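You operate a simulated robot arm through the tools that you are given. There is no shell and no other tool. Be economical: measure what you need, move in short steps, check, and stop when the job is done.

You run a simulated robot arm. Do the job below in one go: nothing can be reset, and whatever is moved stays where it is left.

TASK
Open the teal-handled drawer, fetch the yellow link and set it in the inside, then shut the drawer. Then take the copper link and put it on top of the grey carton. Then fetch the cream sachet and set it on the white plate. Keep to this order.

It is judged by the outcome, as a careful person would: the job done as asked, and still so three seconds after it is handed in. It fails if anything else is knocked over, pushed out of place, dropped, spilled or broken.

THE ROBOT
A 7-joint arm with a two-finger parallel gripper on a trunk, on a base that drives. Base frame: it is fixed to the floor where the robot stands at the start and does not move with it; the origin is under the middle of the robot, x ahead of it, y to its left, z up. Lengths are in mm, angles in degrees, forces in N, time in s.
With the tool pointing down near the work surface it reaches from about 100 to 960 mm from the robot's upright axis, wherever it stands. Its first joint turns from -166.0 to 166.0 degrees. Places, roughly: copper link [500, 1750, 750]; cream sachet [1250, -2000, 1000]; grey carton [4500, 1000, 500]; in the teal-handled drawer [800, 200, 600]; teal-handled drawer [800, 100, 600]; white plate [1250, -2000, 1000]; yellow link (2x8x6 cm) [600, 200, 800]. Payload 1.57 kg.
The tool frame sits at the grasp point between the pads (the TCP): z along the fingers, y along the line on which they close. The tips reach 30 mm beyond it. The gripper opens to 80 mm. The fingers are 17 mm wide and 12 mm thick; the gripper's body (40 by 82 mm) begins 80 mm behind the TCP.
Orientation is told as [roll, pitch, yaw] about the base's x, y, z axes, in that order, counted from this pose: with the fingers straight down and closing along the base's y, the tool's x points along the base's -x, its y along +y and its z along -z.

THE INTERFACE
- The arm moves only by the tool servo_tool. Its argument "moves" is a list of rows, each an object (a shift or turn left out is 0, a gripper value left out holds the last) with "delta_rot": the turn, a rotation vector about the tool's x, y, z in units of 8 degrees (1.0 is 8 degrees), a list of three; "dp": the shift along the tool's x, y, z in units of 50 mm (1.0 is 50 mm), a list of three; "gripper": the finger opening in mm, from 0 to 80. In form: [{"delta_rot": [rx, ry, rz], "dp": [tx, ty, tz], "gripper": gripper}, ...]. A call has 1 to 10 rows; each row shifts and turns the commanded pose from where the row before left it, along the tool's axes as they then stand. A call with a number of a shift or a turn outside -1 to 1 is refused whole. Rows are played at 5 a second. More than 50 mm and 8.6 degrees between two rows, or a gripper value outside its range, and nothing of the call is played. Where a pose cannot be reached the arm comes as near as it can. A force on the tool above 40 N (or 10 N above the force at the start of the call, whichever is more), or a blocked arm, ends the call early, and 0.2 s more pass. Each finger travels about 153 mm/s and halts on what it meets, pressing with about 43 N; the grip force reading is that of the motor and also rises with nothing between the fingers. The clock runs only during rows and for 0.2 s after the last one: add rows that do not move to give the fingers time. It gives the time, the measured TCP pose, the force on the tool (base axes), the opening and the grip force at its end, in the units of the frame above (readings bear some noise), with the torque about the TCP (base axes, N m) and any sound that the robot's microphone picked up.
- Cameras (640 x 400 px; columns grow to the right, rows downward): "scene" is now at [-13.4, 172.1, 1363.6]; the picture's right is [-0.20, -0.98, 0.00], its down [-0.60, 0.12, -0.79] and it looks along [0.77, -0.16, -0.61] (base axes); focal length 260 px, centre (320, 200). "wrist" rides on the gripper at [72, -7, -122] in the tool frame; the picture's right is [0.09, 1.00, 0.00], its down [-0.84, 0.08, -0.54] and it looks along [-0.54, 0.05, 0.84] (tool axes); focal length 238 px, centre (320, 200).
- snapshot(camera): a new picture of that camera. No time passes.
- base_move(legs): drives the robot by 1 to 6 legs, each [ahead, left, turn to the left] in mm, mm and degrees, along the robot's own axes; the way and the turn of a leg run together, so that a leg with both is an arc; at most 1500 mm and 180 degrees a leg. The arm and the cameras ride along, it lands a little off, and it stops where it bumps. It gives what a move gives.
- head_to(pan, tilt): turns the head with the scene camera to pan (to the left, within 143 degrees either way) and tilt (down, from -29 to 69), counted from straight ahead of the robot. It gives what a move gives.
- point_at(camera, pixels): for up to 12 pixels [column, row] of the newest picture of that camera ("zoom" is the newest enlarged one), the place [x, y, z] in the base frame of the surface seen there, good to about 2 mm. No time passes.
- close_up(camera, box): a new picture of the part [left, top, right, bottom] of that camera's present view, enlarged. No time passes.
- job_done(): hands the job in; it is judged then, once.

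Keep the steps short. Do not move on a guess: measure, check each grasp and each placing, and mend mistakes. In all there are 110 turns and 82 pictures (those below and enlarged ones count). Leave the gripper open and the arm clear of the work at the hand-in unless told otherwise, and finish with a single line.

The tools are called after "Emit:" by a JSON object that holds its "op" and its "data". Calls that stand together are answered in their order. servo_tool: Moves the arm, as the interface text tells. Its arguments: {"type":"object","properties":{"moves":{"type":"array","items":{"type":"object","properties":{"delta_rot":{"type":"array","items":{"type":"number"}},"dp":{"type":"array","items":{"type":"number"}},"gripper":{"type":"number"}}}}},"required":["moves"]} The other tools are called the same way: base_move (legs) drives the base; head_to (pan, tilt) turns the head that bears the scene camera; snapshot (camera) takes a picture; point_at (camera, pixels) gives the place of the surface under pixels of a picture; close_up (camera, box) takes an enlarged picture of a part of a camera's view; job_done () hands the job in.

At the start:

```text
clock: 0.0
ee_pos: [622.5, -74.1, 1031.8]
ee_rot: [-0.1, 0.1, 0.0]
ft_force: [0.5, 0.7, -0.2]
wrist_torque: [0.0, -0.03, -0.01]
grip_width: 80.2
grasp_force: 0.1
robot x, y, heading: [0.8, 2.5, -0.1]
head pan, tilt: [-11.5, 37.8]
```

scene: 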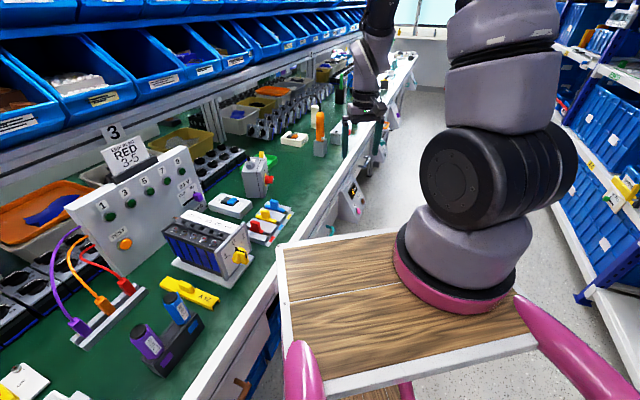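
wrist: 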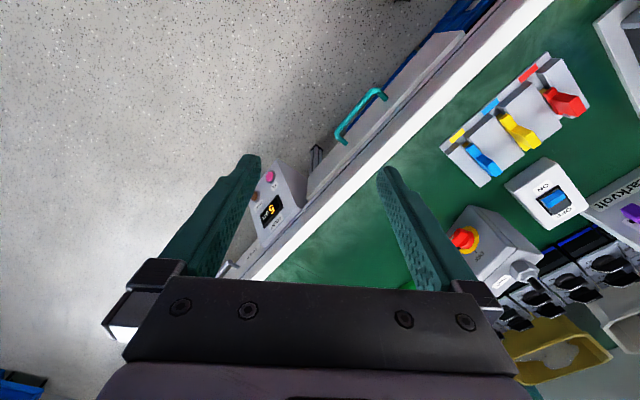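

I see a yellow piece at scene (190,292) and the teal handle at wrist (360,115). I'll measure both and zoom in.

Emit:
{"op": "point_at", "data": {"camera": "scene", "pixels": [[165, 280], [190, 292], [215, 302], [150, 320], [230, 330], [285, 255], [280, 320]]}}

Emit:
{"op": "point_at", "data": {"camera": "wrist", "pixels": [[340, 138], [360, 115], [384, 94], [330, 160], [420, 70], [320, 200], [460, 100], [470, 20]]}}

Emit:
{"op": "close_up", "data": {"camera": "scene", "box": [100, 200, 340, 400]}}

Emit:
{"op": "close_up", "data": {"camera": "wrist", "box": [240, 0, 560, 200]}}

```text
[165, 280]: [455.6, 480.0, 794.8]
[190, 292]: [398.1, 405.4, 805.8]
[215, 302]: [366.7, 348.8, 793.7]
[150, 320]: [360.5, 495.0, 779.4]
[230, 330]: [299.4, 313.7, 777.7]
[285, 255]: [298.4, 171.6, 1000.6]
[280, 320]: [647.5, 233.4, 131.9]
```

```text
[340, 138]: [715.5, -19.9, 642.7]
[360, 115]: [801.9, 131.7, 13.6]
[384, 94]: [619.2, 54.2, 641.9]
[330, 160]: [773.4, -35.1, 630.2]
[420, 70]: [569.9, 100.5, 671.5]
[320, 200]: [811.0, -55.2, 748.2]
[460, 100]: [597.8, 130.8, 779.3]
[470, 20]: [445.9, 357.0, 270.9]
```

```text
2.00 times, centred on (220, 300) of scene
```

zoom: 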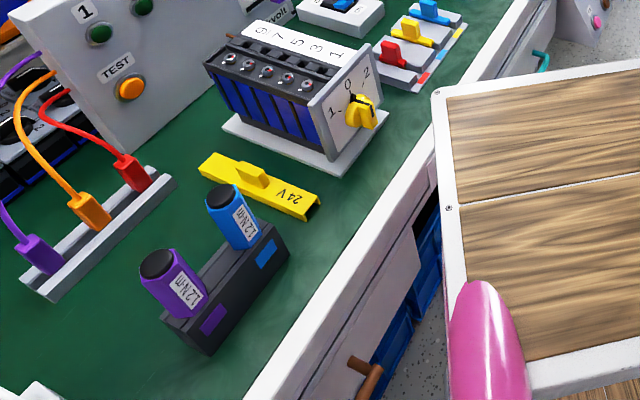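

```text
2.00 times, centred on (400, 100) of wrist
```

zoom: 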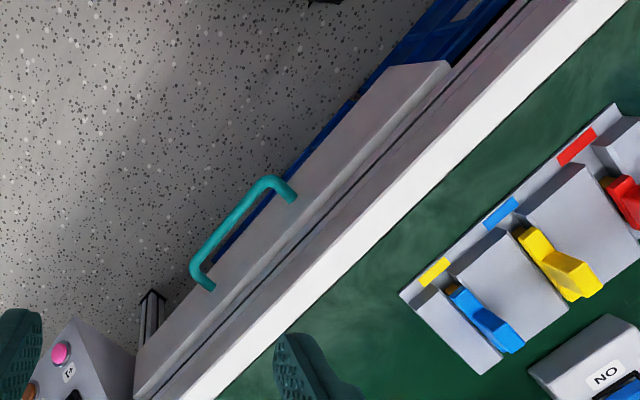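

I see three coloured levers on a small block, and the drawer front with its handle. The long yellow bar at (398,405) is about 150 mm, so the yellow piece on the block may be the link. I'll measure both, plus the drawer.

Emit:
{"op": "point_at", "data": {"camera": "zoom", "pixels": [[207, 288], [200, 262], [235, 210], [272, 183], [292, 198], [440, 68], [140, 375], [300, 255], [205, 395], [600, 22], [530, 240], [580, 285]]}}

Emit:
{"op": "close_up", "data": {"camera": "scene", "box": [200, 120, 360, 250]}}

```text
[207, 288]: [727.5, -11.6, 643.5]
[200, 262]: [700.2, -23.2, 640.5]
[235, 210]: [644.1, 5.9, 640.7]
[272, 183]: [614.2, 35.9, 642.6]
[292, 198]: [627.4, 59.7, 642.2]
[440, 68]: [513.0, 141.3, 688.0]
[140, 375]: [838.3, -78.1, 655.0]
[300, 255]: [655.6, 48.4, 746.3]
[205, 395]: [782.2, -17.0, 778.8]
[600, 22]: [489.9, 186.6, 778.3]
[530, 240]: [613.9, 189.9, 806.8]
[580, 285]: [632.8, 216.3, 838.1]
```

```text
3.08 times, centred on (280, 185) of scene
```

zoom: 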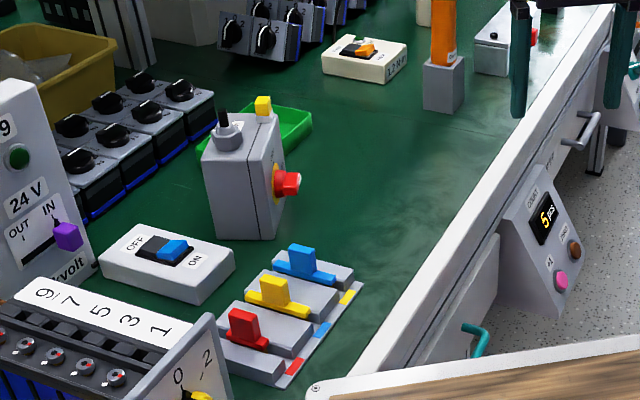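

The T-shaped yellow link is at about (625,207) on the block, which matches the listed place. The table edge runs at -35°, with outward normal (-0.573,-0.82). Next I'll check how far the robot's own platform reaches, since the drawer will come out toward it.

Emit:
{"op": "point_at", "data": {"camera": "scene", "pixels": [[278, 248], [292, 385], [395, 232], [530, 345], [460, 300], [340, 390], [310, 365], [560, 340], [270, 340]]}}

Emit:
{"op": "head_to", "data": {"pan": 10, "tilt": 65}}

Emit:
{"op": "snapshot", "data": {"camera": "scene"}}

```text
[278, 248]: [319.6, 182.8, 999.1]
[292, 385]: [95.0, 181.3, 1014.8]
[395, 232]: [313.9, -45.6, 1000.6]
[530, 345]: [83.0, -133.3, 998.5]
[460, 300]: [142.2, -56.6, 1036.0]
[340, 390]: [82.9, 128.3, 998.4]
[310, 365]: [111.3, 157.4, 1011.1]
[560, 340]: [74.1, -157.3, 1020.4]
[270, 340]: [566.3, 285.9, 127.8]
```

```text
clock: 0.9
ee_pos: [623.5, -74.0, 1031.1]
ee_rot: [0.0, 0.0, -0.1]
ft_force: [-0.4, -0.4, 0.2]
wrist_torque: [0.01, -0.02, 0.04]
grip_width: 79.8
grasp_force: 0.1
robot x, y, heading: [1.1, -2.0, -0.2]
head pan, tilt: [10.0, 65.0]
```

```text
76 pictures are left
```

scene: 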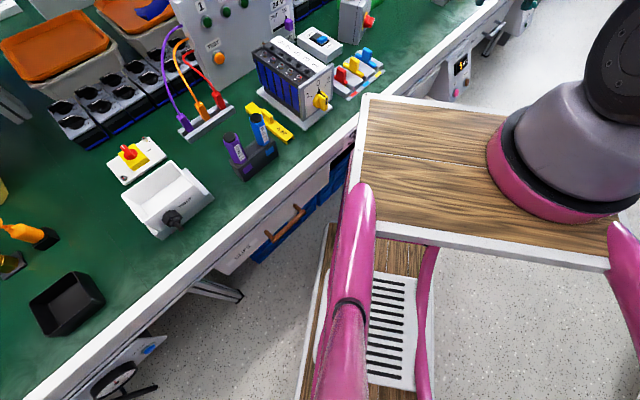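

I'll check the lower platform's extent and where the arm is mounted.

Emit:
{"op": "point_at", "data": {"camera": "scene", "pixels": [[332, 228], [330, 300], [362, 97], [420, 300], [500, 165], [560, 212], [600, 215], [540, 120], [350, 270], [300, 330]]}}

```text
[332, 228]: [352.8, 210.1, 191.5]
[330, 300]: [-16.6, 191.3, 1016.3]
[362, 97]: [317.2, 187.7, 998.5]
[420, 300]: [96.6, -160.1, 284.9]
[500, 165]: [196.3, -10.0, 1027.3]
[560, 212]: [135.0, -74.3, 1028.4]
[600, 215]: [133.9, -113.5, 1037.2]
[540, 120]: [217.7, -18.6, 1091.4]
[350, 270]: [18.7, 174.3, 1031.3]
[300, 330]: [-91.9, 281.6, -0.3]
```

The arm's axis is near (215,-95). I want to back up a little so the drawer has room, so I'll look behind first.

Emit:
{"op": "head_to", "data": {"pan": -140, "tilt": 45}}

Emit:
{"op": "snapshot", "data": {"camera": "scene"}}

Emit:
{"op": "head_to", "data": {"pan": 140, "tilt": 40}}

Emit:
{"op": "snapshot", "data": {"camera": "scene"}}

```text
clock: 3.3
ee_pos: [623.4, -74.9, 1031.9]
ee_rot: [0.0, 0.0, 0.0]
ft_force: [-0.6, 0.8, 0.3]
wrist_torque: [0.02, 0.02, -0.04]
grip_width: 80.0
grasp_force: 0.1
robot x, y, heading: [4.4, -0.9, 0.0]
head pan, tilt: [-140.0, 45.0]
```

```text
75 pictures are left
```

scene: 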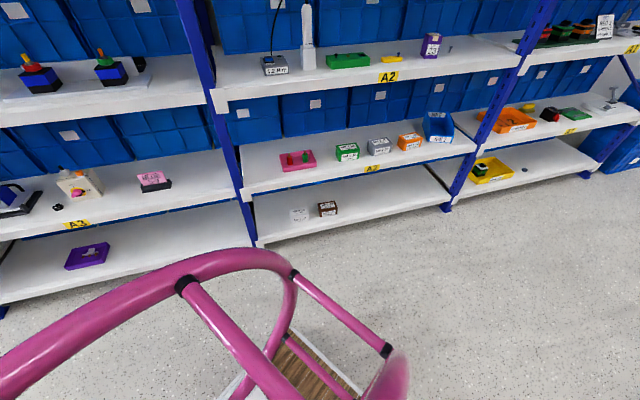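

```text
clock: 7.1
ee_pos: [622.9, -73.2, 1031.9]
ee_rot: [0.0, -0.1, 0.0]
ft_force: [-1.2, -0.5, -0.4]
wrist_torque: [0.01, -0.01, 0.03]
grip_width: 80.0
grasp_force: 0.1
robot x, y, heading: [-2.3, -0.9, 0.3]
head pan, tilt: [140.0, 40.0]
```

```text
74 pictures are left
```

scene: 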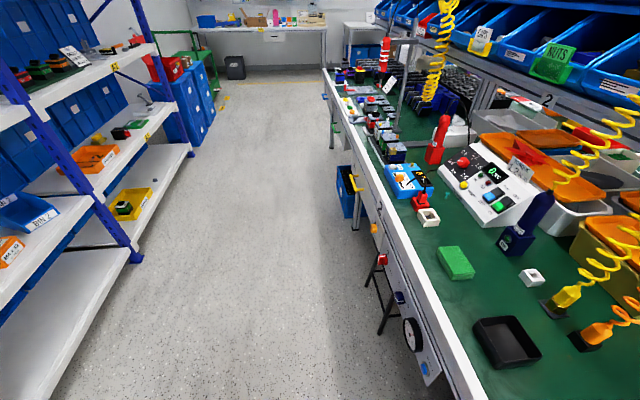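

There's plenty of floor. I plan to stand at about (218,-457) facing the drawer with heading 55°. First I'll measure the shelf front so I know the clearance behind.

Emit:
{"op": "point_at", "data": {"camera": "scene", "pixels": [[100, 290], [50, 380], [142, 262], [180, 150], [60, 290], [150, 50]]}}

Emit:
{"op": "head_to", "data": {"pan": -60, "tilt": 40}}

Emit:
{"op": "snapshot", "data": {"camera": "scene"}}

```text
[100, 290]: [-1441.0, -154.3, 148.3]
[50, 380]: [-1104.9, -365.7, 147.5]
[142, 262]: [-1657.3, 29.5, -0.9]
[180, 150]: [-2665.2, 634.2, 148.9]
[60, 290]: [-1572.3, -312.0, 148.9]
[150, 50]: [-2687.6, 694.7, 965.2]
```

```text
clock: 10.1
ee_pos: [622.9, -74.6, 1032.3]
ee_rot: [0.0, 0.1, 0.0]
ft_force: [-0.2, -1.2, 0.0]
wrist_torque: [0.03, -0.04, 0.01]
grip_width: 80.0
grasp_force: 0.1
robot x, y, heading: [-0.9, 2.5, 0.1]
head pan, tilt: [-60.0, 40.0]
```

```text
73 pictures are left
```

scene: 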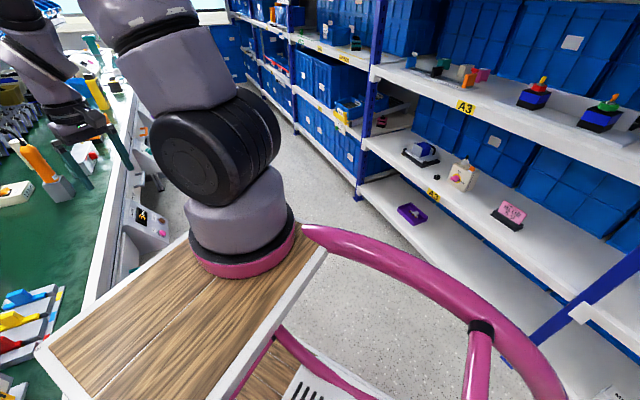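

The shelf front is about 950 mm out along the normal, so there's room. I'll drive to the right first and then turn left 55°.

Emit:
{"op": "base_move", "data": {"legs": [[218, -457, 0], [0, 0, 55]]}}

Emit:
{"op": "head_to", "data": {"pan": 0, "tilt": 50}}

Emit:
{"op": "snapshot", "data": {"camera": "scene"}}

Emit:
{"op": "snapshot", "data": {"camera": "wrist"}}

```text
clock: 15.5
ee_pos: [634.2, 14.6, 1031.0]
ee_rot: [0.0, 0.0, 55.1]
ft_force: [0.2, -0.3, -0.8]
wrist_torque: [-0.02, -0.01, -0.01]
grip_width: 80.2
grasp_force: 0.0
robot x, y, heading: [215.0, -453.2, 55.3]
head pan, tilt: [-60.0, 40.0]
```

```text
clock: 16.8
ee_pos: [633.3, 15.5, 1030.9]
ee_rot: [0.0, 0.0, 55.1]
ft_force: [-0.1, -0.3, -0.3]
wrist_torque: [0.0, -0.01, 0.0]
grip_width: 80.0
grasp_force: 0.0
robot x, y, heading: [213.1, -453.5, 55.2]
head pan, tilt: [0.0, 50.0]
```

```text
72 pictures are left
```

scene: 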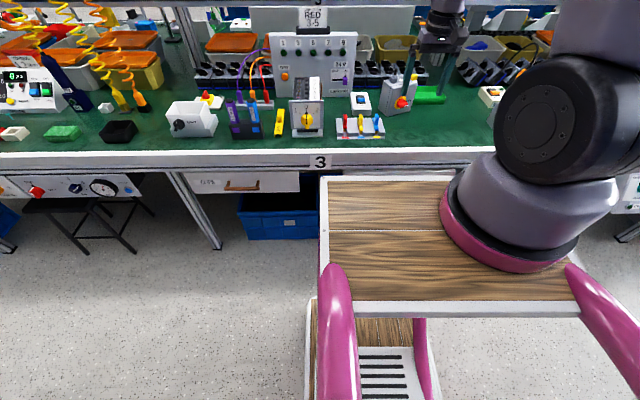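

```text
71 pictures are left
```

wrist: 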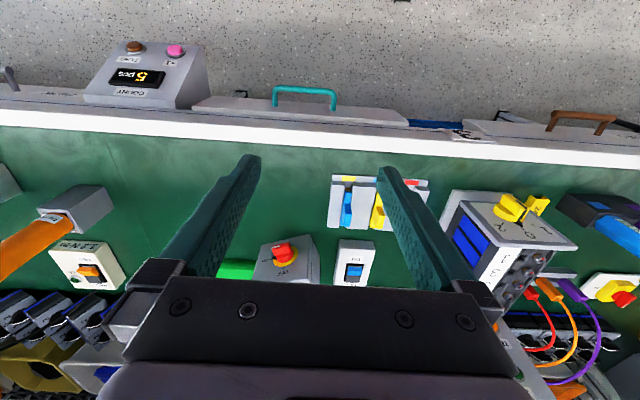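

I'm now facing the drawer, with the handle at wrist (305,92). I'll measure the handle and the drawer face.

Emit:
{"op": "close_up", "data": {"camera": "wrist", "box": [180, 60, 440, 160]}}

Emit:
{"op": "point_at", "data": {"camera": "wrist", "pixels": [[276, 90], [290, 88], [305, 89], [320, 91], [335, 95], [275, 104], [333, 108], [250, 106], [370, 116], [300, 125], [300, 135], [200, 104]]}}

```text
2.46 times, centred on (310, 110) of wrist
```

zoom: 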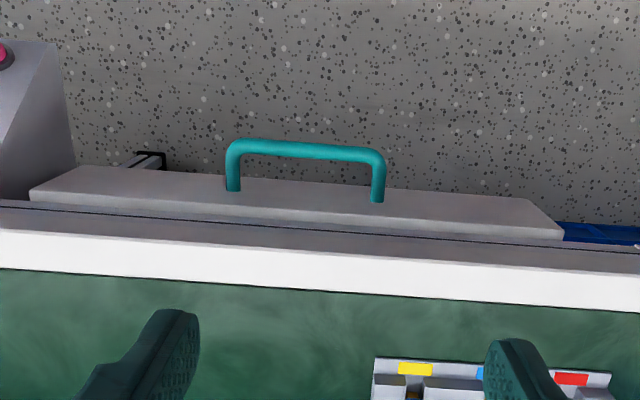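

```text
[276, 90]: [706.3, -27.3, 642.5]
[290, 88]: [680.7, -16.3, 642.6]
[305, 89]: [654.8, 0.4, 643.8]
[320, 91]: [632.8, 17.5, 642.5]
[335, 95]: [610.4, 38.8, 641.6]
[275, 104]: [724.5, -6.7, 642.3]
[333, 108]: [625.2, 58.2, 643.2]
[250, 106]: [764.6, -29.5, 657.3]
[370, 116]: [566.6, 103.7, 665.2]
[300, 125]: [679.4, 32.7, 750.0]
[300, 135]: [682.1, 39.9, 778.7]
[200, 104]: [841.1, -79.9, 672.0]
```

The bar centre is about (658,5,638) and the face is about 25 mm behind it. I'll grip the bar from the front with the fingers tilted about 60° from vertical. Pulling the drawer needs more room between it and my platform, so I'll back up 150 mm. Then I'll start turning the tool: yaw by 90°, followed by the tilt.

Emit:
{"op": "base_move", "data": {"legs": [[-150, 0, 0]]}}

Emit:
{"op": "servo_tool", "data": {"moves": [{"delta_rot": [0, 0, 1]}, {"delta_rot": [0, 0, 1]}, {"delta_rot": [0, 0, 1]}, {"delta_rot": [0, 0, 1]}, {"delta_rot": [0, 0, 1]}, {"delta_rot": [0, 0, 1]}, {"delta_rot": [0, 0, 1]}, {"delta_rot": [0, 0, 1]}, {"delta_rot": [0, 0, 1]}, {"delta_rot": [0, 0, 1]}]}}

```text
clock: 18.1
ee_pos: [547.8, -110.5, 1031.2]
ee_rot: [0.0, 0.0, 55.0]
ft_force: [0.1, -0.2, 0.0]
wrist_torque: [0.01, -0.01, 0.0]
grip_width: 80.0
grasp_force: 0.1
robot x, y, heading: [131.4, -577.5, 55.0]
head pan, tilt: [0.0, 50.0]
```

```text
clock: 20.3
ee_pos: [548.7, -109.9, 1031.8]
ee_rot: [0.1, -0.1, -25.2]
ft_force: [0.0, 0.0, 1.4]
wrist_torque: [0.01, 0.02, 0.01]
grip_width: 79.7
grasp_force: 0.1
robot x, y, heading: [133.8, -577.8, 55.0]
head pan, tilt: [0.0, 50.0]
```

Yaw is right so far. Next I'll finish the last 9.5° and tilt 60° about tool x.

Emit:
{"op": "servo_tool", "data": {"moves": [{"delta_rot": [0, 0, 0.6]}, {"delta_rot": [0, 0, 0.59]}, {"delta_rot": [-1, 0, 0]}, {"delta_rot": [-1, 0, 0]}, {"delta_rot": [-1, 0, 0]}, {"delta_rot": [-1, 0, 0]}, {"delta_rot": [-1, 0, 0]}, {"delta_rot": [-1, 0, 0]}, {"delta_rot": [-1, 0, 0]}, {"delta_rot": [-0.5, 0, 0]}]}}

Emit:
{"op": "snapshot", "data": {"camera": "wrist"}}

Emit:
{"op": "snapshot", "data": {"camera": "scene"}}

```text
clock: 22.5
ee_pos: [600.6, -19.7, 1035.5]
ee_rot: [60.1, 0.0, -34.5]
ft_force: [-0.9, -0.2, 0.6]
wrist_torque: [0.02, -0.01, 0.02]
grip_width: 79.8
grasp_force: 0.0
out of reach, approached as far as the arm can: row 6, 7, 8, 9, 10
robot x, y, heading: [128.8, -581.6, 55.0]
head pan, tilt: [0.0, 50.0]
```

```text
69 pictures are left
```

wrist: 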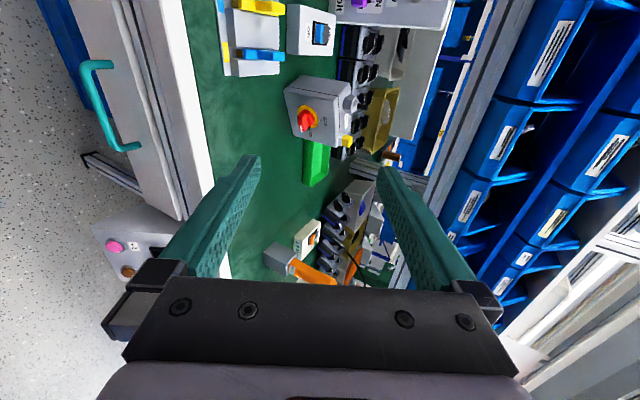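

```text
68 pictures are left
```

scene: 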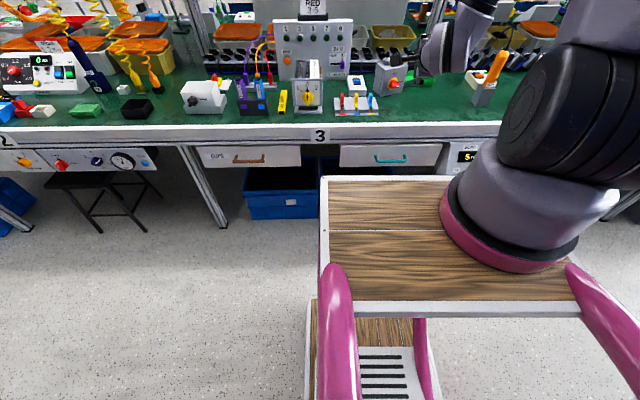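

The arm couldn't hold the tilt that close in, so it reached out to (601,-20,1035). The orientation is right. I'll lower straight down in the tool's frame, a little at a time, and check where it goes.

Emit:
{"op": "servo_tool", "data": {"moves": [{"dp": [0, -0.866, 0.5]}, {"dp": [0, -0.866, 0.5]}, {"dp": [0, -0.866, 0.5]}]}}

```text
clock: 23.3
ee_pos: [600.8, -19.6, 884.3]
ee_rot: [60.1, 0.0, -34.6]
ft_force: [-0.8, -0.9, 0.3]
wrist_torque: [0.03, 0.02, -0.03]
grip_width: 79.9
grasp_force: 0.1
robot x, y, heading: [127.9, -579.7, 54.9]
head pan, tilt: [0.0, 50.0]
```

It's moving as commanded. Next I'll go to the pre-grasp point, 33 mm to the right and down to z about 675.

Emit:
{"op": "servo_tool", "data": {"moves": [{"dp": [-0.33, -0.866, 0.5]}, {"dp": [-0.33, -0.866, 0.5]}, {"dp": [0, -0.866, 0.5]}, {"dp": [0, -0.866, 0.5]}, {"dp": [0, -0.236, -0.05], "gripper": 50}]}}

Emit:
{"op": "snapshot", "data": {"camera": "wrist"}}

```text
refused: row 1 steps farther than a row can; nothing moved
```

```text
67 pictures are left
```

wrist: 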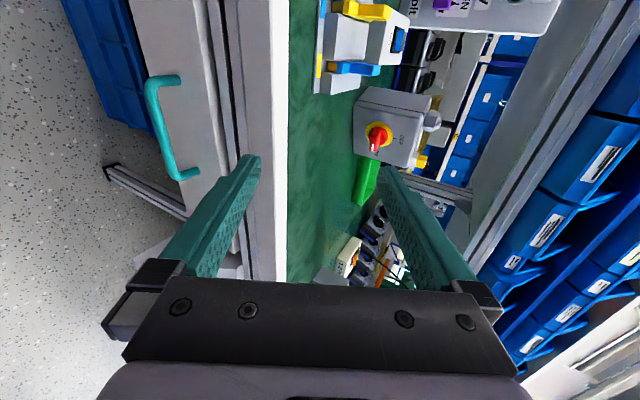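

Emit:
{"op": "servo_tool", "data": {"moves": [{"dp": [-0.33, -0.7, 0.4]}, {"dp": [-0.33, -0.7, 0.4]}, {"dp": [0, -0.85, 0.49]}, {"dp": [0, -0.85, 0.49]}, {"dp": [0, -0.54, 0.25], "gripper": 50}, {"gripper": 50}]}}

Emit:
{"op": "snapshot", "data": {"camera": "wrist"}}

```text
clock: 24.7
ee_pos: [626.2, -38.3, 676.3]
ee_rot: [60.0, 0.0, -34.5]
ft_force: [0.5, 0.7, 0.5]
wrist_torque: [-0.01, 0.0, 0.01]
grip_width: 50.1
grasp_force: 0.1
robot x, y, heading: [128.2, -581.3, 55.1]
head pan, tilt: [0.0, 50.0]
```

```text
66 pictures are left
```

wrist: 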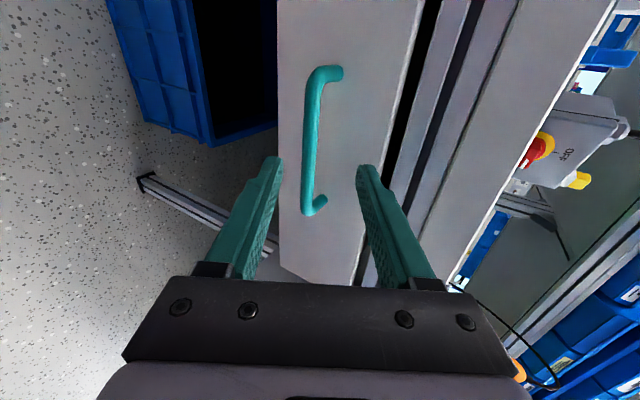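

The handle lies between the two finger lines. I'll measure it from this close view.

Emit:
{"op": "point_at", "data": {"camera": "wrist", "pixels": [[311, 100], [311, 140], [308, 170], [305, 140], [318, 140], [340, 140], [340, 200], [335, 72], [322, 200], [370, 120]]}}

```text
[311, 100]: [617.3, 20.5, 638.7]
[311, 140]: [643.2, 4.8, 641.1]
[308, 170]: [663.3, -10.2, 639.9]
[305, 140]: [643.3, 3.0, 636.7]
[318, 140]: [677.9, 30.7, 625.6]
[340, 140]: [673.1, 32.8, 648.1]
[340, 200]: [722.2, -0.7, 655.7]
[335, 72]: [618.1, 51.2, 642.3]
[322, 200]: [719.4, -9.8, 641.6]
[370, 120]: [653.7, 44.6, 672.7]
```

The bar centre is at s≈376 along the approach direction, z≈638, with the face at s≈412. I'll narrow to 36 mm, shift 8 mm down and advance 50 mm along the fingers.

Emit:
{"op": "servo_tool", "data": {"moves": [{"dp": [0, -0.165, 0], "gripper": 36}, {"dp": [0, 0, 0.4]}, {"dp": [0, 0, 0.4]}, {"dp": [0, 0, 0.2]}, {}]}}

Emit:
{"op": "snapshot", "data": {"camera": "wrist"}}

```text
clock: 25.9
ee_pos: [648.3, -9.9, 644.8]
ee_rot: [60.0, 0.0, -34.7]
ft_force: [-0.4, -0.8, 0.2]
wrist_torque: [-0.01, 0.02, -0.01]
grip_width: 36.2
grasp_force: 0.0
robot x, y, heading: [129.3, -579.6, 54.8]
head pan, tilt: [0.0, 50.0]
```

```text
65 pictures are left
```

wrist: 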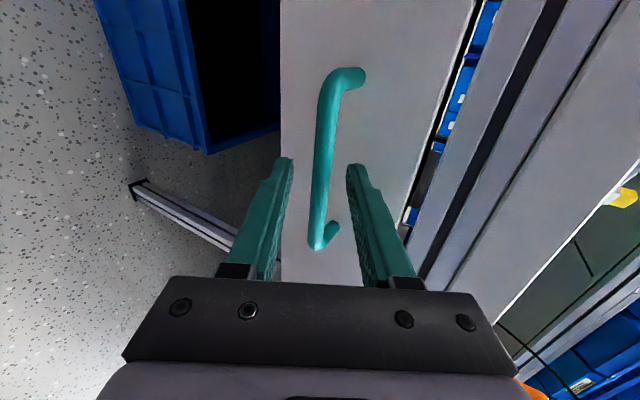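

The bar sits between the fingers near the middle. I'll close on it.

Emit:
{"op": "servo_tool", "data": {"moves": [{"gripper": 4}, {"gripper": 4}, {"gripper": 4}]}}

```text
clock: 26.7
ee_pos: [649.7, -8.8, 644.7]
ee_rot: [60.2, 0.1, -34.5]
ft_force: [0.4, 0.5, 6.3]
wrist_torque: [-0.05, -0.29, 0.14]
grip_width: 11.9
grasp_force: 28.7
robot x, y, heading: [132.5, -577.8, 55.1]
head pan, tilt: [0.0, 50.0]
```

I'm gripping the bar at 11.9 mm. I'll pull it straight out.

Emit:
{"op": "servo_tool", "data": {"moves": [{"dp": [0, -0.15, -0.26]}, {"dp": [0, -0.2, -0.346]}, {"dp": [0, -0.25, -0.433]}, {"dp": [0, -0.25, -0.433]}]}}

```text
clock: 27.7
ee_pos: [602.5, -79.0, 646.2]
ee_rot: [60.1, 0.0, -34.7]
ft_force: [17.2, -10.8, 8.9]
wrist_torque: [-0.16, -0.49, -0.32]
grip_width: 11.8
grasp_force: 28.7
robot x, y, heading: [125.9, -578.7, 55.3]
head pan, tilt: [0.0, 50.0]
```

The drawer is opening: 84 mm so far, with some side force toward the right. I'll ease 2 mm that way and keep pulling.

Emit:
{"op": "servo_tool", "data": {"moves": [{"dp": [-0.04, 0, 0]}, {"dp": [0, -0.25, -0.433]}, {"dp": [0, -0.25, -0.433]}, {}]}}

```text
clock: 28.7
ee_pos: [571.6, -121.1, 644.8]
ee_rot: [60.1, 0.1, -34.6]
ft_force: [16.0, -8.6, 9.4]
wrist_torque: [-0.21, -0.54, -0.36]
grip_width: 11.6
grasp_force: 28.8
robot x, y, heading: [130.6, -580.2, 55.1]
head pan, tilt: [0.0, 50.0]
```

Emit:
{"op": "servo_tool", "data": {"moves": [{"dp": [-0.04, -0.25, -0.433]}, {"dp": [0, -0.25, -0.433]}, {"dp": [-0.04, -0.25, -0.433]}, {"dp": [0, -0.25, -0.433]}, {}]}}

Emit:
{"op": "head_to", "data": {"pan": 5, "tilt": 40}}

Emit:
{"op": "snapshot", "data": {"camera": "scene"}}

Emit:
{"op": "snapshot", "data": {"camera": "wrist"}}

```text
clock: 29.2
ee_pos: [567.6, -134.3, 648.0]
ee_rot: [60.2, 0.4, -35.1]
ft_force: [-1.8, 3.3, -36.9]
wrist_torque: [-0.73, -0.16, -0.02]
grip_width: 11.9
grasp_force: 29.1
robot x, y, heading: [132.3, -580.2, 55.1]
head pan, tilt: [0.0, 50.0]
stopped in row 2: the force on the tool passed its limit at 70 N (the readings are from after the stop); the commanded pose is now the measured one
```

```text
clock: 29.9
ee_pos: [567.2, -135.1, 647.7]
ee_rot: [60.3, 0.3, -35.0]
ft_force: [-2.0, 0.4, -42.9]
wrist_torque: [-0.79, 0.06, 0.16]
grip_width: 12.0
grasp_force: 28.9
robot x, y, heading: [130.0, -580.5, 55.2]
head pan, tilt: [5.0, 40.0]
```

```text
64 pictures are left
```

scene: 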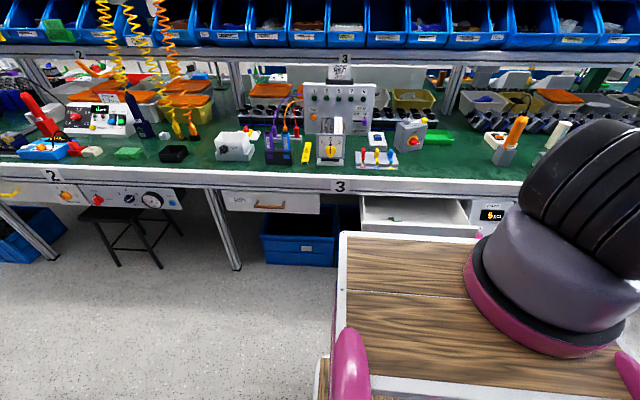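

```text
63 pictures are left
```

wrist: 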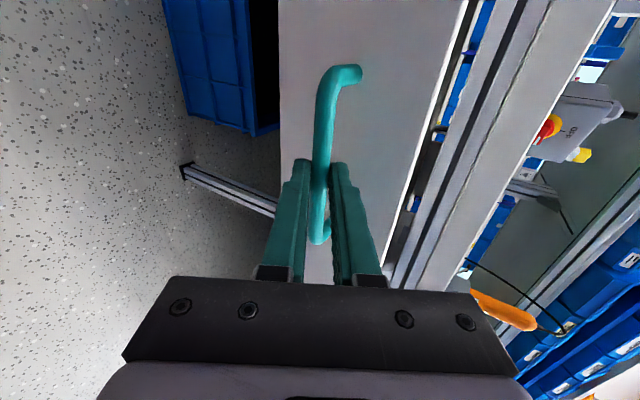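

The drawer has hit its stop, about 150 mm open. I'll release and back off along the fingers.

Emit:
{"op": "servo_tool", "data": {"moves": [{"gripper": 38}, {"gripper": 38}, {"dp": [0, 0, -0.5]}, {"dp": [0, 0, -0.5]}, {}]}}

```text
clock: 31.3
ee_pos: [573.7, -146.8, 686.8]
ee_rot: [64.4, -0.4, -37.1]
ft_force: [-0.2, -0.7, 0.5]
wrist_torque: [-0.04, -0.02, 0.06]
grip_width: 37.9
grasp_force: 0.0
robot x, y, heading: [130.9, -580.7, 55.0]
head pan, tilt: [5.0, 40.0]
stopped in row 5: the arm was blocked; the commanded pose is now the measured one
```

The arm was blocked and drifted upward instead. I'll check the fingers against the bar.

Emit:
{"op": "snapshot", "data": {"camera": "wrist"}}

```text
62 pictures are left
```

wrist: 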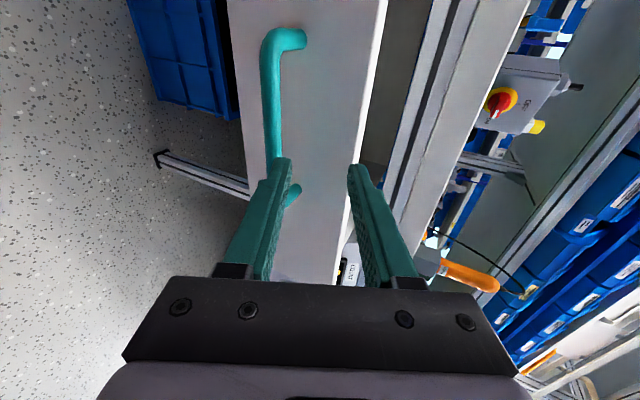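

The lower finger is just above and in front of the bar. I'll go straight up, clear of everything.

Emit:
{"op": "servo_tool", "data": {"moves": [{"dp": [0, 0.36, -0.172]}, {"dp": [0, 0.72, -0.34]}, {"dp": [0, 0.72, -0.34]}]}}

```text
clock: 32.1
ee_pos: [568.6, -148.8, 782.6]
ee_rot: [63.9, -0.2, -36.9]
ft_force: [0.7, 0.2, -0.4]
wrist_torque: [0.03, 0.01, -0.01]
grip_width: 38.1
grasp_force: 0.1
robot x, y, heading: [129.8, -576.9, 55.0]
head pan, tilt: [5.0, 40.0]
```

It's clear. I'll rise further, then turn the fingers back to vertical.

Emit:
{"op": "servo_tool", "data": {"moves": [{"dp": [0, 0.88, -0.43]}, {"dp": [0, 0.88, -0.43]}, {"dp": [0, 0.88, -0.43]}, {"delta_rot": [1, 0, 0]}, {"delta_rot": [1, 0, 0]}, {"delta_rot": [1, 0, 0]}, {"delta_rot": [1, 0, 0]}, {"delta_rot": [1, 0, 0]}, {"delta_rot": [1, 0, 0]}, {"delta_rot": [1, 0, 0]}]}}

Emit:
{"op": "servo_tool", "data": {"moves": [{"delta_rot": [0.99, 0, 0], "gripper": 60}, {"dp": [0, 0.5, 0]}]}}

Emit:
{"op": "snapshot", "data": {"camera": "wrist"}}

Emit:
{"op": "close_up", "data": {"camera": "scene", "box": [300, 110, 480, 250]}}

```text
clock: 34.3
ee_pos: [604.0, -105.9, 873.3]
ee_rot: [8.0, -0.2, -37.1]
ft_force: [-0.3, -0.1, -0.2]
wrist_torque: [-0.02, 0.03, 0.0]
grip_width: 38.2
grasp_force: 0.1
out of reach, approached as far as the arm can: row 2, 3, 4
robot x, y, heading: [127.6, -579.6, 54.8]
head pan, tilt: [5.0, 40.0]
```

```text
clock: 34.9
ee_pos: [618.3, -86.7, 872.3]
ee_rot: [0.0, -0.1, -37.0]
ft_force: [0.7, 0.1, 0.8]
wrist_torque: [-0.01, -0.01, 0.01]
grip_width: 60.3
grasp_force: 0.1
robot x, y, heading: [125.7, -581.3, 54.8]
head pan, tilt: [5.0, 40.0]
```

```text
61 pictures are left
```

wrist: 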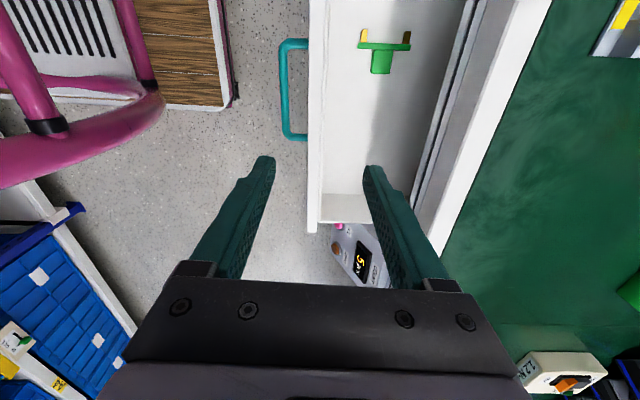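

```text
2.86 times, centred on (390, 180) of scene
```

zoom: 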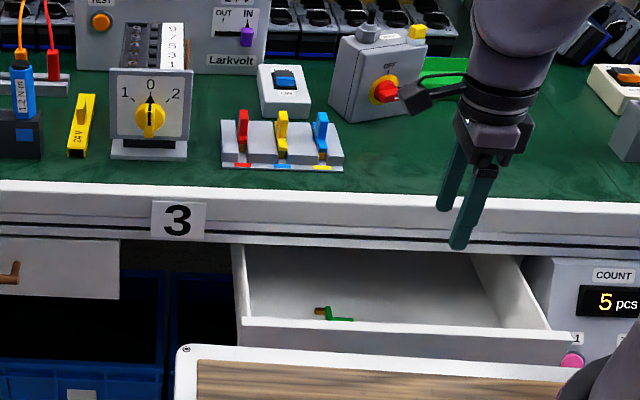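

The drawer is open and holds a green link lying near its left side. I'll measure the drawer's floor, its walls and the green link.

Emit:
{"op": "point_at", "data": {"camera": "wrist", "pixels": [[380, 60], [365, 38], [405, 38], [380, 120], [350, 150], [345, 190], [315, 100], [440, 100], [350, 205], [420, 170], [290, 100], [380, 90]]}}

Emit:
{"op": "point_at", "data": {"camera": "zoom", "pixels": [[282, 115], [281, 130], [281, 150], [281, 165], [243, 115], [321, 118], [268, 145], [295, 145], [230, 155], [340, 155], [281, 158]]}}

```text
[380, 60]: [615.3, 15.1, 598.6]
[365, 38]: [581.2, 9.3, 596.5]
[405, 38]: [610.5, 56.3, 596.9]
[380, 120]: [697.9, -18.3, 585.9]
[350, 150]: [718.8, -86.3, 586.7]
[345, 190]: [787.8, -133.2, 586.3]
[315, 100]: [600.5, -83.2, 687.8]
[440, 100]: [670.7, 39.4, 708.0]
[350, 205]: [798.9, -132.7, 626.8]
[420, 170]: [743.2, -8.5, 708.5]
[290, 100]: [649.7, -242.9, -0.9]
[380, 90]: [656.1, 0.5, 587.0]
```

```text
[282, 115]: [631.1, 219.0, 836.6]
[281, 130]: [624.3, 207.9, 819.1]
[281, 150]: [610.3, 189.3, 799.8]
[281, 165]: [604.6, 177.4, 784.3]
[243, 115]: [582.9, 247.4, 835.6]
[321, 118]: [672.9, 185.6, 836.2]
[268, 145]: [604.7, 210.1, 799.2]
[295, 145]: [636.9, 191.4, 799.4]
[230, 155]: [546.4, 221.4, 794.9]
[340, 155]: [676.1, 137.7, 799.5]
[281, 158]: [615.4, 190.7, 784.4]
```

The drawer floor is at z=586 and its clear right part centres on about (708,-86). The yellow tab's top is at about (631,219,837). I'll rise and move above it to look.

Emit:
{"op": "servo_tool", "data": {"moves": [{"delta_rot": [0, 0, -0.29], "dp": [0, 0, -0.9]}, {"dp": [0, 0, -0.9]}, {"dp": [0.6, 0.7, 0]}, {"dp": [0.6, 0.7, 0]}, {"dp": [0.6, 0.7, 0]}, {"dp": [0.6, 0.7, 0]}, {"dp": [0.6, 0.7, 0]}, {"dp": [0, 0.9, 0]}]}}

Emit:
{"op": "snapshot", "data": {"camera": "wrist"}}

```text
clock: 36.7
ee_pos: [614.4, 183.4, 958.9]
ee_rot: [0.1, -0.2, -34.7]
ft_force: [-0.5, 0.2, 0.5]
wrist_torque: [0.01, -0.02, -0.03]
grip_width: 60.0
grasp_force: 0.0
robot x, y, heading: [130.4, -577.9, 55.0]
head pan, tilt: [5.0, 40.0]
```

```text
59 pictures are left
```

wrist: 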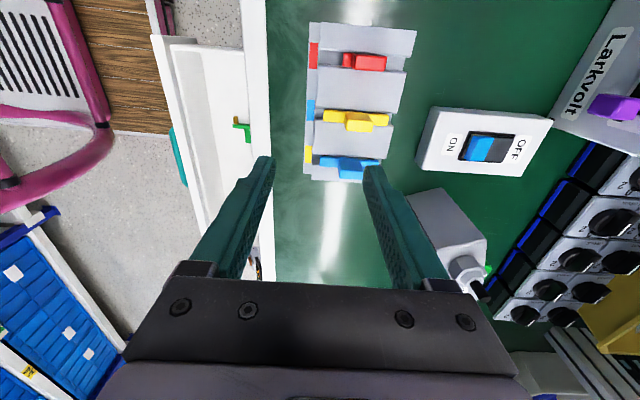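

Emit:
{"op": "close_up", "data": {"camera": "wrist", "box": [290, 20, 430, 190]}}

```text
2.35 times, centred on (360, 105) of wrist
```

zoom: 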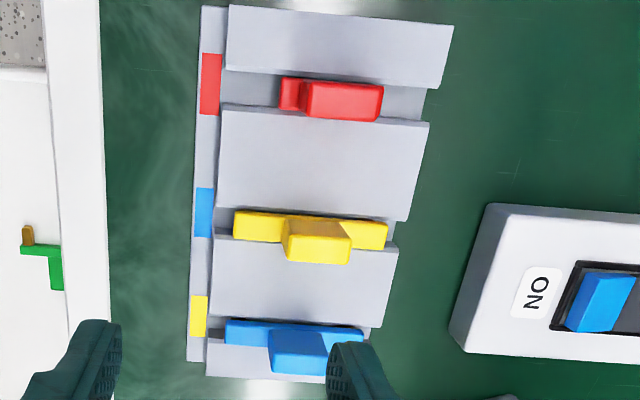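

Emit:
{"op": "point_at", "data": {"camera": "zoom", "pixels": [[295, 243], [342, 243], [320, 236], [320, 258], [320, 247], [240, 225], [380, 235], [250, 250], [362, 255], [318, 222], [275, 230], [365, 232]]}}

```text
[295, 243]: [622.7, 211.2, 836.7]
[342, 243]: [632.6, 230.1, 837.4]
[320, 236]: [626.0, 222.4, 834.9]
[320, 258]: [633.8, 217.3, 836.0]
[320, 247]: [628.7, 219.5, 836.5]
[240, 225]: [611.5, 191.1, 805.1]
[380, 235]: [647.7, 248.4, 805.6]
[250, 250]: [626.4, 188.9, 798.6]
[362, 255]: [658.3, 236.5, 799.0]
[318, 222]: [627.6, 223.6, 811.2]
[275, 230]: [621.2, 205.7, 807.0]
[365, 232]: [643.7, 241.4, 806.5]
```

The tab is 30 mm tall with its top centre at (629,220,836.5). The bar under it tops out at z 806. I'll line up above and go down to z 875, then check.

Emit:
{"op": "servo_tool", "data": {"moves": [{"dp": [0.176, 0.768, 0]}, {"dp": [0, 0, 0.8]}, {"dp": [0, 0, 0.8]}, {}]}}

Emit:
{"op": "snapshot", "data": {"camera": "wrist"}}

```text
clock: 37.7
ee_pos: [633.8, 219.3, 880.0]
ee_rot: [0.1, -0.3, -34.7]
ft_force: [0.3, -0.4, -0.1]
wrist_torque: [-0.02, 0.02, 0.0]
grip_width: 59.8
grasp_force: 0.1
robot x, y, heading: [130.7, -580.3, 55.0]
head pan, tilt: [5.0, 40.0]
```

```text
57 pictures are left
```

wrist: 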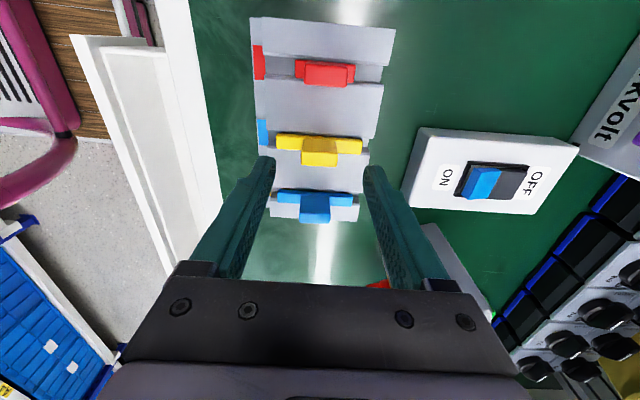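

Emit:
{"op": "point_at", "data": {"camera": "wrist", "pixels": [[306, 158], [320, 148], [334, 158], [320, 164], [320, 158], [312, 155], [330, 155]]}}

```text
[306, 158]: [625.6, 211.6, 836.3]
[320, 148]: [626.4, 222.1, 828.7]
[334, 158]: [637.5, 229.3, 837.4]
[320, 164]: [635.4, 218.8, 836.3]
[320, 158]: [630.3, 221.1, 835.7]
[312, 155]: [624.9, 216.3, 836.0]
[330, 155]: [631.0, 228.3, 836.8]
```

The tab centre is about (630.5,221), so I need a 3 mm correction left. Then I'll go down to z 839 so the tips stay just above the bar, and close.

Emit:
{"op": "servo_tool", "data": {"moves": [{"dp": [0.065, 0, 0]}, {"dp": [0, 0, 0.4]}, {"dp": [0, 0, 0.4]}, {"gripper": 60}, {"gripper": 20}, {"gripper": 20}, {"gripper": 20}]}}

Emit:
{"op": "snapshot", "data": {"camera": "wrist"}}

```text
clock: 39.3
ee_pos: [628.7, 218.7, 843.0]
ee_rot: [0.2, -0.1, -34.7]
ft_force: [-0.3, 0.2, 0.1]
wrist_torque: [0.03, 0.02, 0.01]
grip_width: 26.8
grasp_force: 37.3
robot x, y, heading: [132.1, -582.6, 54.8]
head pan, tilt: [5.0, 40.0]
```

```text
56 pictures are left
```

wrist: 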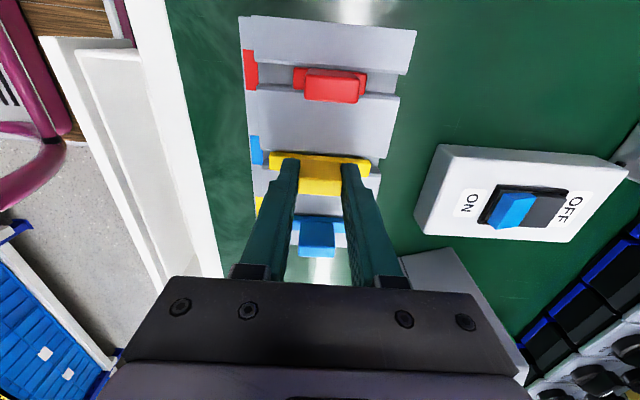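

Gripped at 26.8 mm across the tab. I'll lift slowly, straight up.

Emit:
{"op": "servo_tool", "data": {"moves": [{"dp": [0, 0, -0.2]}, {"dp": [0, 0, -0.4]}, {"dp": [0, 0, -0.6]}, {"dp": [0, 0, -0.6]}, {"dp": [0, 0, -0.8]}, {}]}}

Emit:
{"op": "snapshot", "data": {"camera": "wrist"}}

```text
clock: 40.7
ee_pos: [630.9, 216.4, 973.6]
ee_rot: [0.0, -0.2, -34.6]
ft_force: [-0.9, 0.7, -0.1]
wrist_torque: [-0.02, 0.0, 0.02]
grip_width: 26.8
grasp_force: 37.6
robot x, y, heading: [131.9, -580.9, 54.7]
head pan, tilt: [5.0, 40.0]
```

```text
55 pictures are left
```

wrist: 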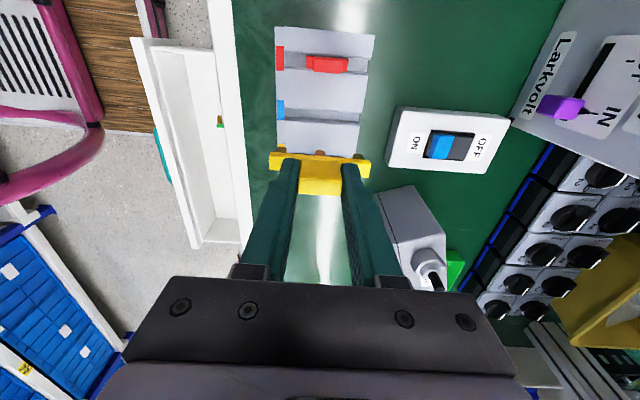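

The link is held well. I'll carry it over the clear part of the drawer.

Emit:
{"op": "servo_tool", "data": {"moves": [{"dp": [-0.7, -0.68, 0]}, {"dp": [-0.7, -0.68, 0]}, {"dp": [-0.7, -0.68, 0]}, {"dp": [-0.7, -0.68, 0]}, {"dp": [-0.7, -0.68, 0]}, {"dp": [-0.7, -0.68, 0]}, {"dp": [-0.51, 0, 0]}, {}]}}

Emit:
{"op": "snapshot", "data": {"camera": "wrist"}}

```text
clock: 42.5
ee_pos: [708.3, -82.9, 974.3]
ee_rot: [0.1, -0.2, -34.7]
ft_force: [0.3, -0.4, -0.3]
wrist_torque: [0.04, -0.01, 0.0]
grip_width: 26.8
grasp_force: 37.2
robot x, y, heading: [130.5, -578.8, 54.8]
head pan, tilt: [5.0, 40.0]
```

```text
54 pictures are left
```

wrist: 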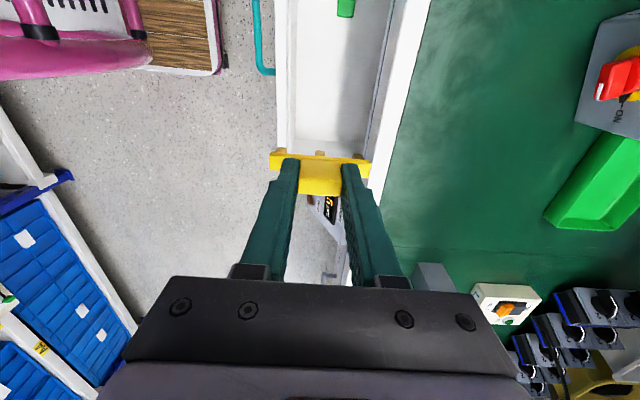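

It's over the drawer with side clearances of 22–40 mm. I'll lower in stages.

Emit:
{"op": "servo_tool", "data": {"moves": [{"dp": [0, 0, 0.8]}, {"dp": [0, 0, 0.8]}, {"dp": [0, 0, 0.8]}, {"dp": [0, 0, 0.8]}, {"dp": [0, 0, 0.8]}, {"dp": [0, 0, 0.8]}, {"dp": [0, 0, 0.6]}, {}]}}

Emit:
{"op": "snapshot", "data": {"camera": "wrist"}}

```text
clock: 44.3
ee_pos: [708.9, -79.6, 704.1]
ee_rot: [0.1, -0.2, -34.6]
ft_force: [0.2, -0.6, 0.6]
wrist_torque: [0.0, 0.03, -0.03]
grip_width: 26.5
grasp_force: 37.3
robot x, y, heading: [129.0, -577.8, 54.6]
head pan, tilt: [5.0, 40.0]
```

```text
53 pictures are left
```

wrist: 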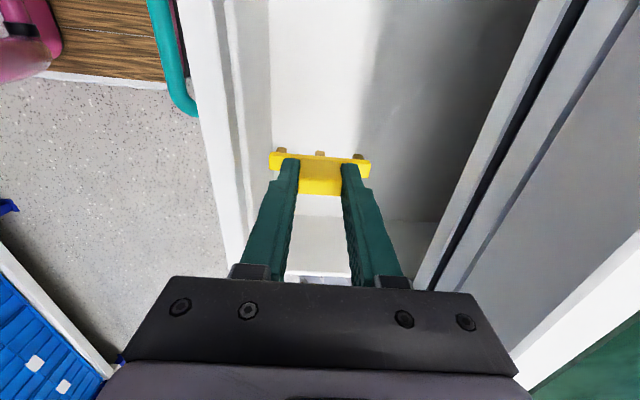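

It's centred inside the drawer. I'll lower slowly to the floor.

Emit:
{"op": "servo_tool", "data": {"moves": [{"dp": [0, 0, 0.4]}, {"dp": [0, 0, 0.3]}, {"dp": [0, 0, 0.15]}, {"dp": [0, 0, 0.08]}, {}]}}

```text
clock: 45.5
ee_pos: [709.2, -82.5, 658.2]
ee_rot: [0.1, -0.2, -34.7]
ft_force: [0.1, 0.9, -0.4]
wrist_torque: [-0.01, 0.01, -0.01]
grip_width: 26.4
grasp_force: 37.7
robot x, y, heading: [129.2, -575.0, 55.3]
head pan, tilt: [5.0, 40.0]
```

Emit:
{"op": "servo_tool", "data": {"moves": [{"dp": [0, 0, 0.06]}, {"dp": [0, 0, 0.04]}, {"dp": [0, 0, 0.04]}, {}]}}

```text
clock: 46.5
ee_pos: [709.2, -83.2, 649.8]
ee_rot: [0.2, -0.2, -34.7]
ft_force: [-0.6, 0.9, -0.2]
wrist_torque: [-0.03, 0.01, -0.01]
grip_width: 26.9
grasp_force: 37.5
robot x, y, heading: [130.7, -578.7, 54.9]
head pan, tilt: [5.0, 40.0]
```

Emit:
{"op": "close_up", "data": {"camera": "wrist", "box": [240, 100, 400, 220]}}

Emit:
{"op": "servo_tool", "data": {"moves": [{"dp": [0, 0, 0.03]}, {"dp": [0, 0, 0.03]}, {"dp": [0, 0, 0.03]}, {}]}}

```text
3.33 times, centred on (320, 160) of wrist
```

zoom: 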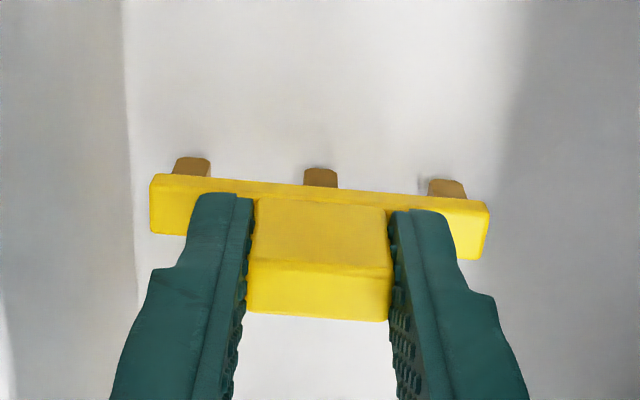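

```text
clock: 47.5
ee_pos: [709.8, -84.8, 644.9]
ee_rot: [0.0, -0.3, -34.6]
ft_force: [-1.4, 0.1, 10.2]
wrist_torque: [-0.06, 0.08, -0.01]
grip_width: 26.8
grasp_force: 37.3
robot x, y, heading: [128.7, -580.8, 55.0]
head pan, tilt: [5.0, 40.0]
```

Contact with the floor reads 10 N. I'll release gently and rise.

Emit:
{"op": "servo_tool", "data": {"moves": [{"gripper": 32}, {"gripper": 40}, {"gripper": 44}, {"dp": [0, 0, -0.3]}, {"dp": [0, 0, -0.8]}, {"dp": [0, 0, -0.8]}, {"dp": [0, 0, -0.8]}]}}

Emit:
{"op": "snapshot", "data": {"camera": "wrist"}}

```text
clock: 49.1
ee_pos: [707.7, -86.9, 780.4]
ee_rot: [0.0, -0.2, -34.7]
ft_force: [0.0, 1.0, -1.2]
wrist_torque: [0.03, -0.01, -0.01]
grip_width: 44.1
grasp_force: 0.0
robot x, y, heading: [128.9, -580.5, 55.0]
head pan, tilt: [5.0, 40.0]
```

```text
51 pictures are left
```

wrist: 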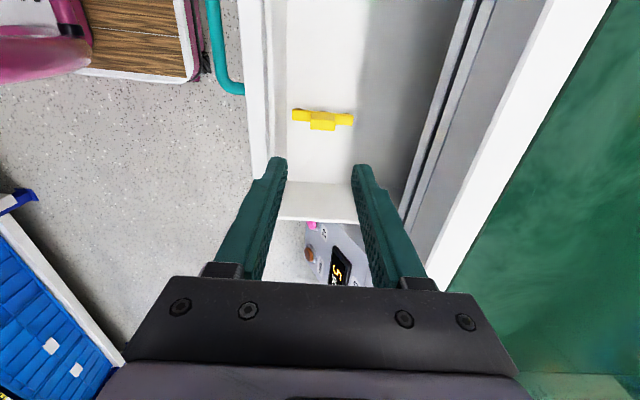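

The yellow link stands upright in the drawer. To shut it I'll push the face with closed, tilted fingers just above the handle's centre. First I'll rise, shift left 91 mm, close, and tilt.

Emit:
{"op": "servo_tool", "data": {"moves": [{"dp": [0.5, 0, -0.8]}, {"dp": [0.5, 0, -0.8], "gripper": 0}, {"dp": [0.82, 0, 0]}, {"delta_rot": [-1, 0, 0]}, {"delta_rot": [-1, 0, 0]}, {"delta_rot": [-1, 0, 0]}, {"delta_rot": [-1, 0, 0]}, {"delta_rot": [-1, 0, 0]}, {"delta_rot": [-1, 0, 0]}, {"delta_rot": [-1, 0, 0]}]}}

```text
clock: 51.3
ee_pos: [632.7, -32.1, 860.4]
ee_rot: [56.2, -0.2, -34.7]
ft_force: [-0.5, -0.1, -0.8]
wrist_torque: [-0.01, -0.02, -0.04]
grip_width: 0.0
grasp_force: 21.3
robot x, y, heading: [130.7, -578.9, 55.2]
head pan, tilt: [5.0, 40.0]
```

Emit:
{"op": "servo_tool", "data": {"moves": [{"dp": [0, -0.695, -0.315]}, {"dp": [0, -0.695, -0.315]}, {"dp": [0, -0.695, -0.315]}, {"dp": [0, -0.695, -0.315]}, {}]}}

```text
clock: 52.5
ee_pos: [560.4, -138.6, 778.2]
ee_rot: [56.1, -0.2, -34.5]
ft_force: [0.3, -0.2, 0.1]
wrist_torque: [0.01, 0.03, 0.0]
grip_width: 0.2
grasp_force: 21.5
robot x, y, heading: [130.6, -578.3, 55.0]
head pan, tilt: [5.0, 40.0]
```

Emit:
{"op": "servo_tool", "data": {"moves": [{"dp": [0, -0.52, 0.35]}, {"dp": [0, -0.52, 0.35]}, {"dp": [0, -0.53, 0.355]}, {}]}}

Emit:
{"op": "snapshot", "data": {"camera": "wrist"}}

```text
clock: 53.5
ee_pos: [561.1, -139.4, 683.6]
ee_rot: [56.0, -0.1, -34.7]
ft_force: [-0.7, 0.8, 0.2]
wrist_torque: [-0.01, -0.01, 0.01]
grip_width: 0.0
grasp_force: 21.6
robot x, y, heading: [130.0, -574.6, 54.9]
head pan, tilt: [5.0, 40.0]
```

```text
50 pictures are left
```

wrist: 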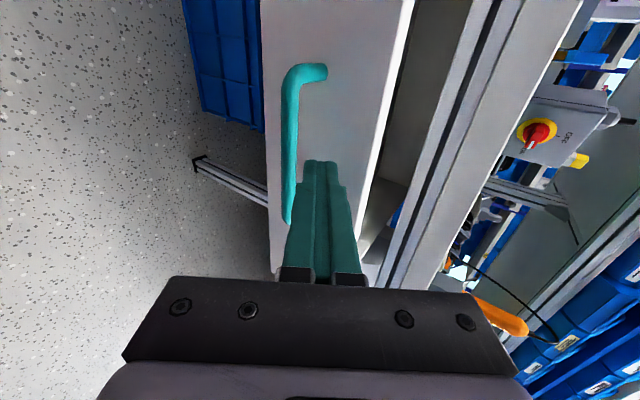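

The tips face the drawer front between the handle bar and the top edge. I'll push forward.

Emit:
{"op": "servo_tool", "data": {"moves": [{"dp": [0, 0.2, 0.3]}, {"dp": [0, 0.2, 0.3]}, {"dp": [0, 0.2, 0.3]}, {"dp": [0, 0.2, 0.3]}, {"dp": [0, 0.2, 0.3]}, {"dp": [0, 0.2, 0.3]}, {"dp": [0, 0.2, 0.3]}]}}

```text
clock: 55.1
ee_pos: [631.6, -34.7, 684.7]
ee_rot: [56.1, -0.3, -34.6]
ft_force: [-0.7, -0.2, -0.2]
wrist_torque: [-0.04, -0.01, 0.0]
grip_width: 0.0
grasp_force: 21.8
robot x, y, heading: [129.0, -581.9, 54.8]
head pan, tilt: [5.0, 40.0]
```

Emit:
{"op": "servo_tool", "data": {"moves": [{"dp": [0, 0.17, 0.25]}, {"dp": [0, 0.17, 0.25]}, {"dp": [0, 0.1, 0.15]}, {"dp": [0, 0.05, 0.075]}, {}]}}

Emit:
{"op": "snapshot", "data": {"camera": "wrist"}}

```text
clock: 56.3
ee_pos: [656.7, 0.1, 685.5]
ee_rot: [56.1, -0.3, -34.8]
ft_force: [-0.8, -0.3, -0.2]
wrist_torque: [-0.03, 0.0, -0.04]
grip_width: 0.1
grasp_force: 20.9
robot x, y, heading: [130.6, -576.2, 55.1]
head pan, tilt: [5.0, 40.0]
```

```text
49 pictures are left
```

wrist: 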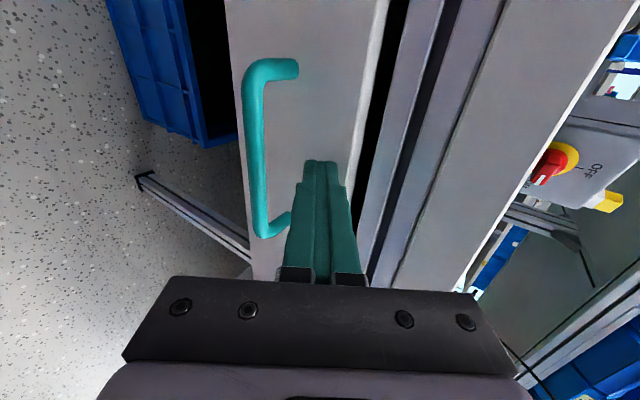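

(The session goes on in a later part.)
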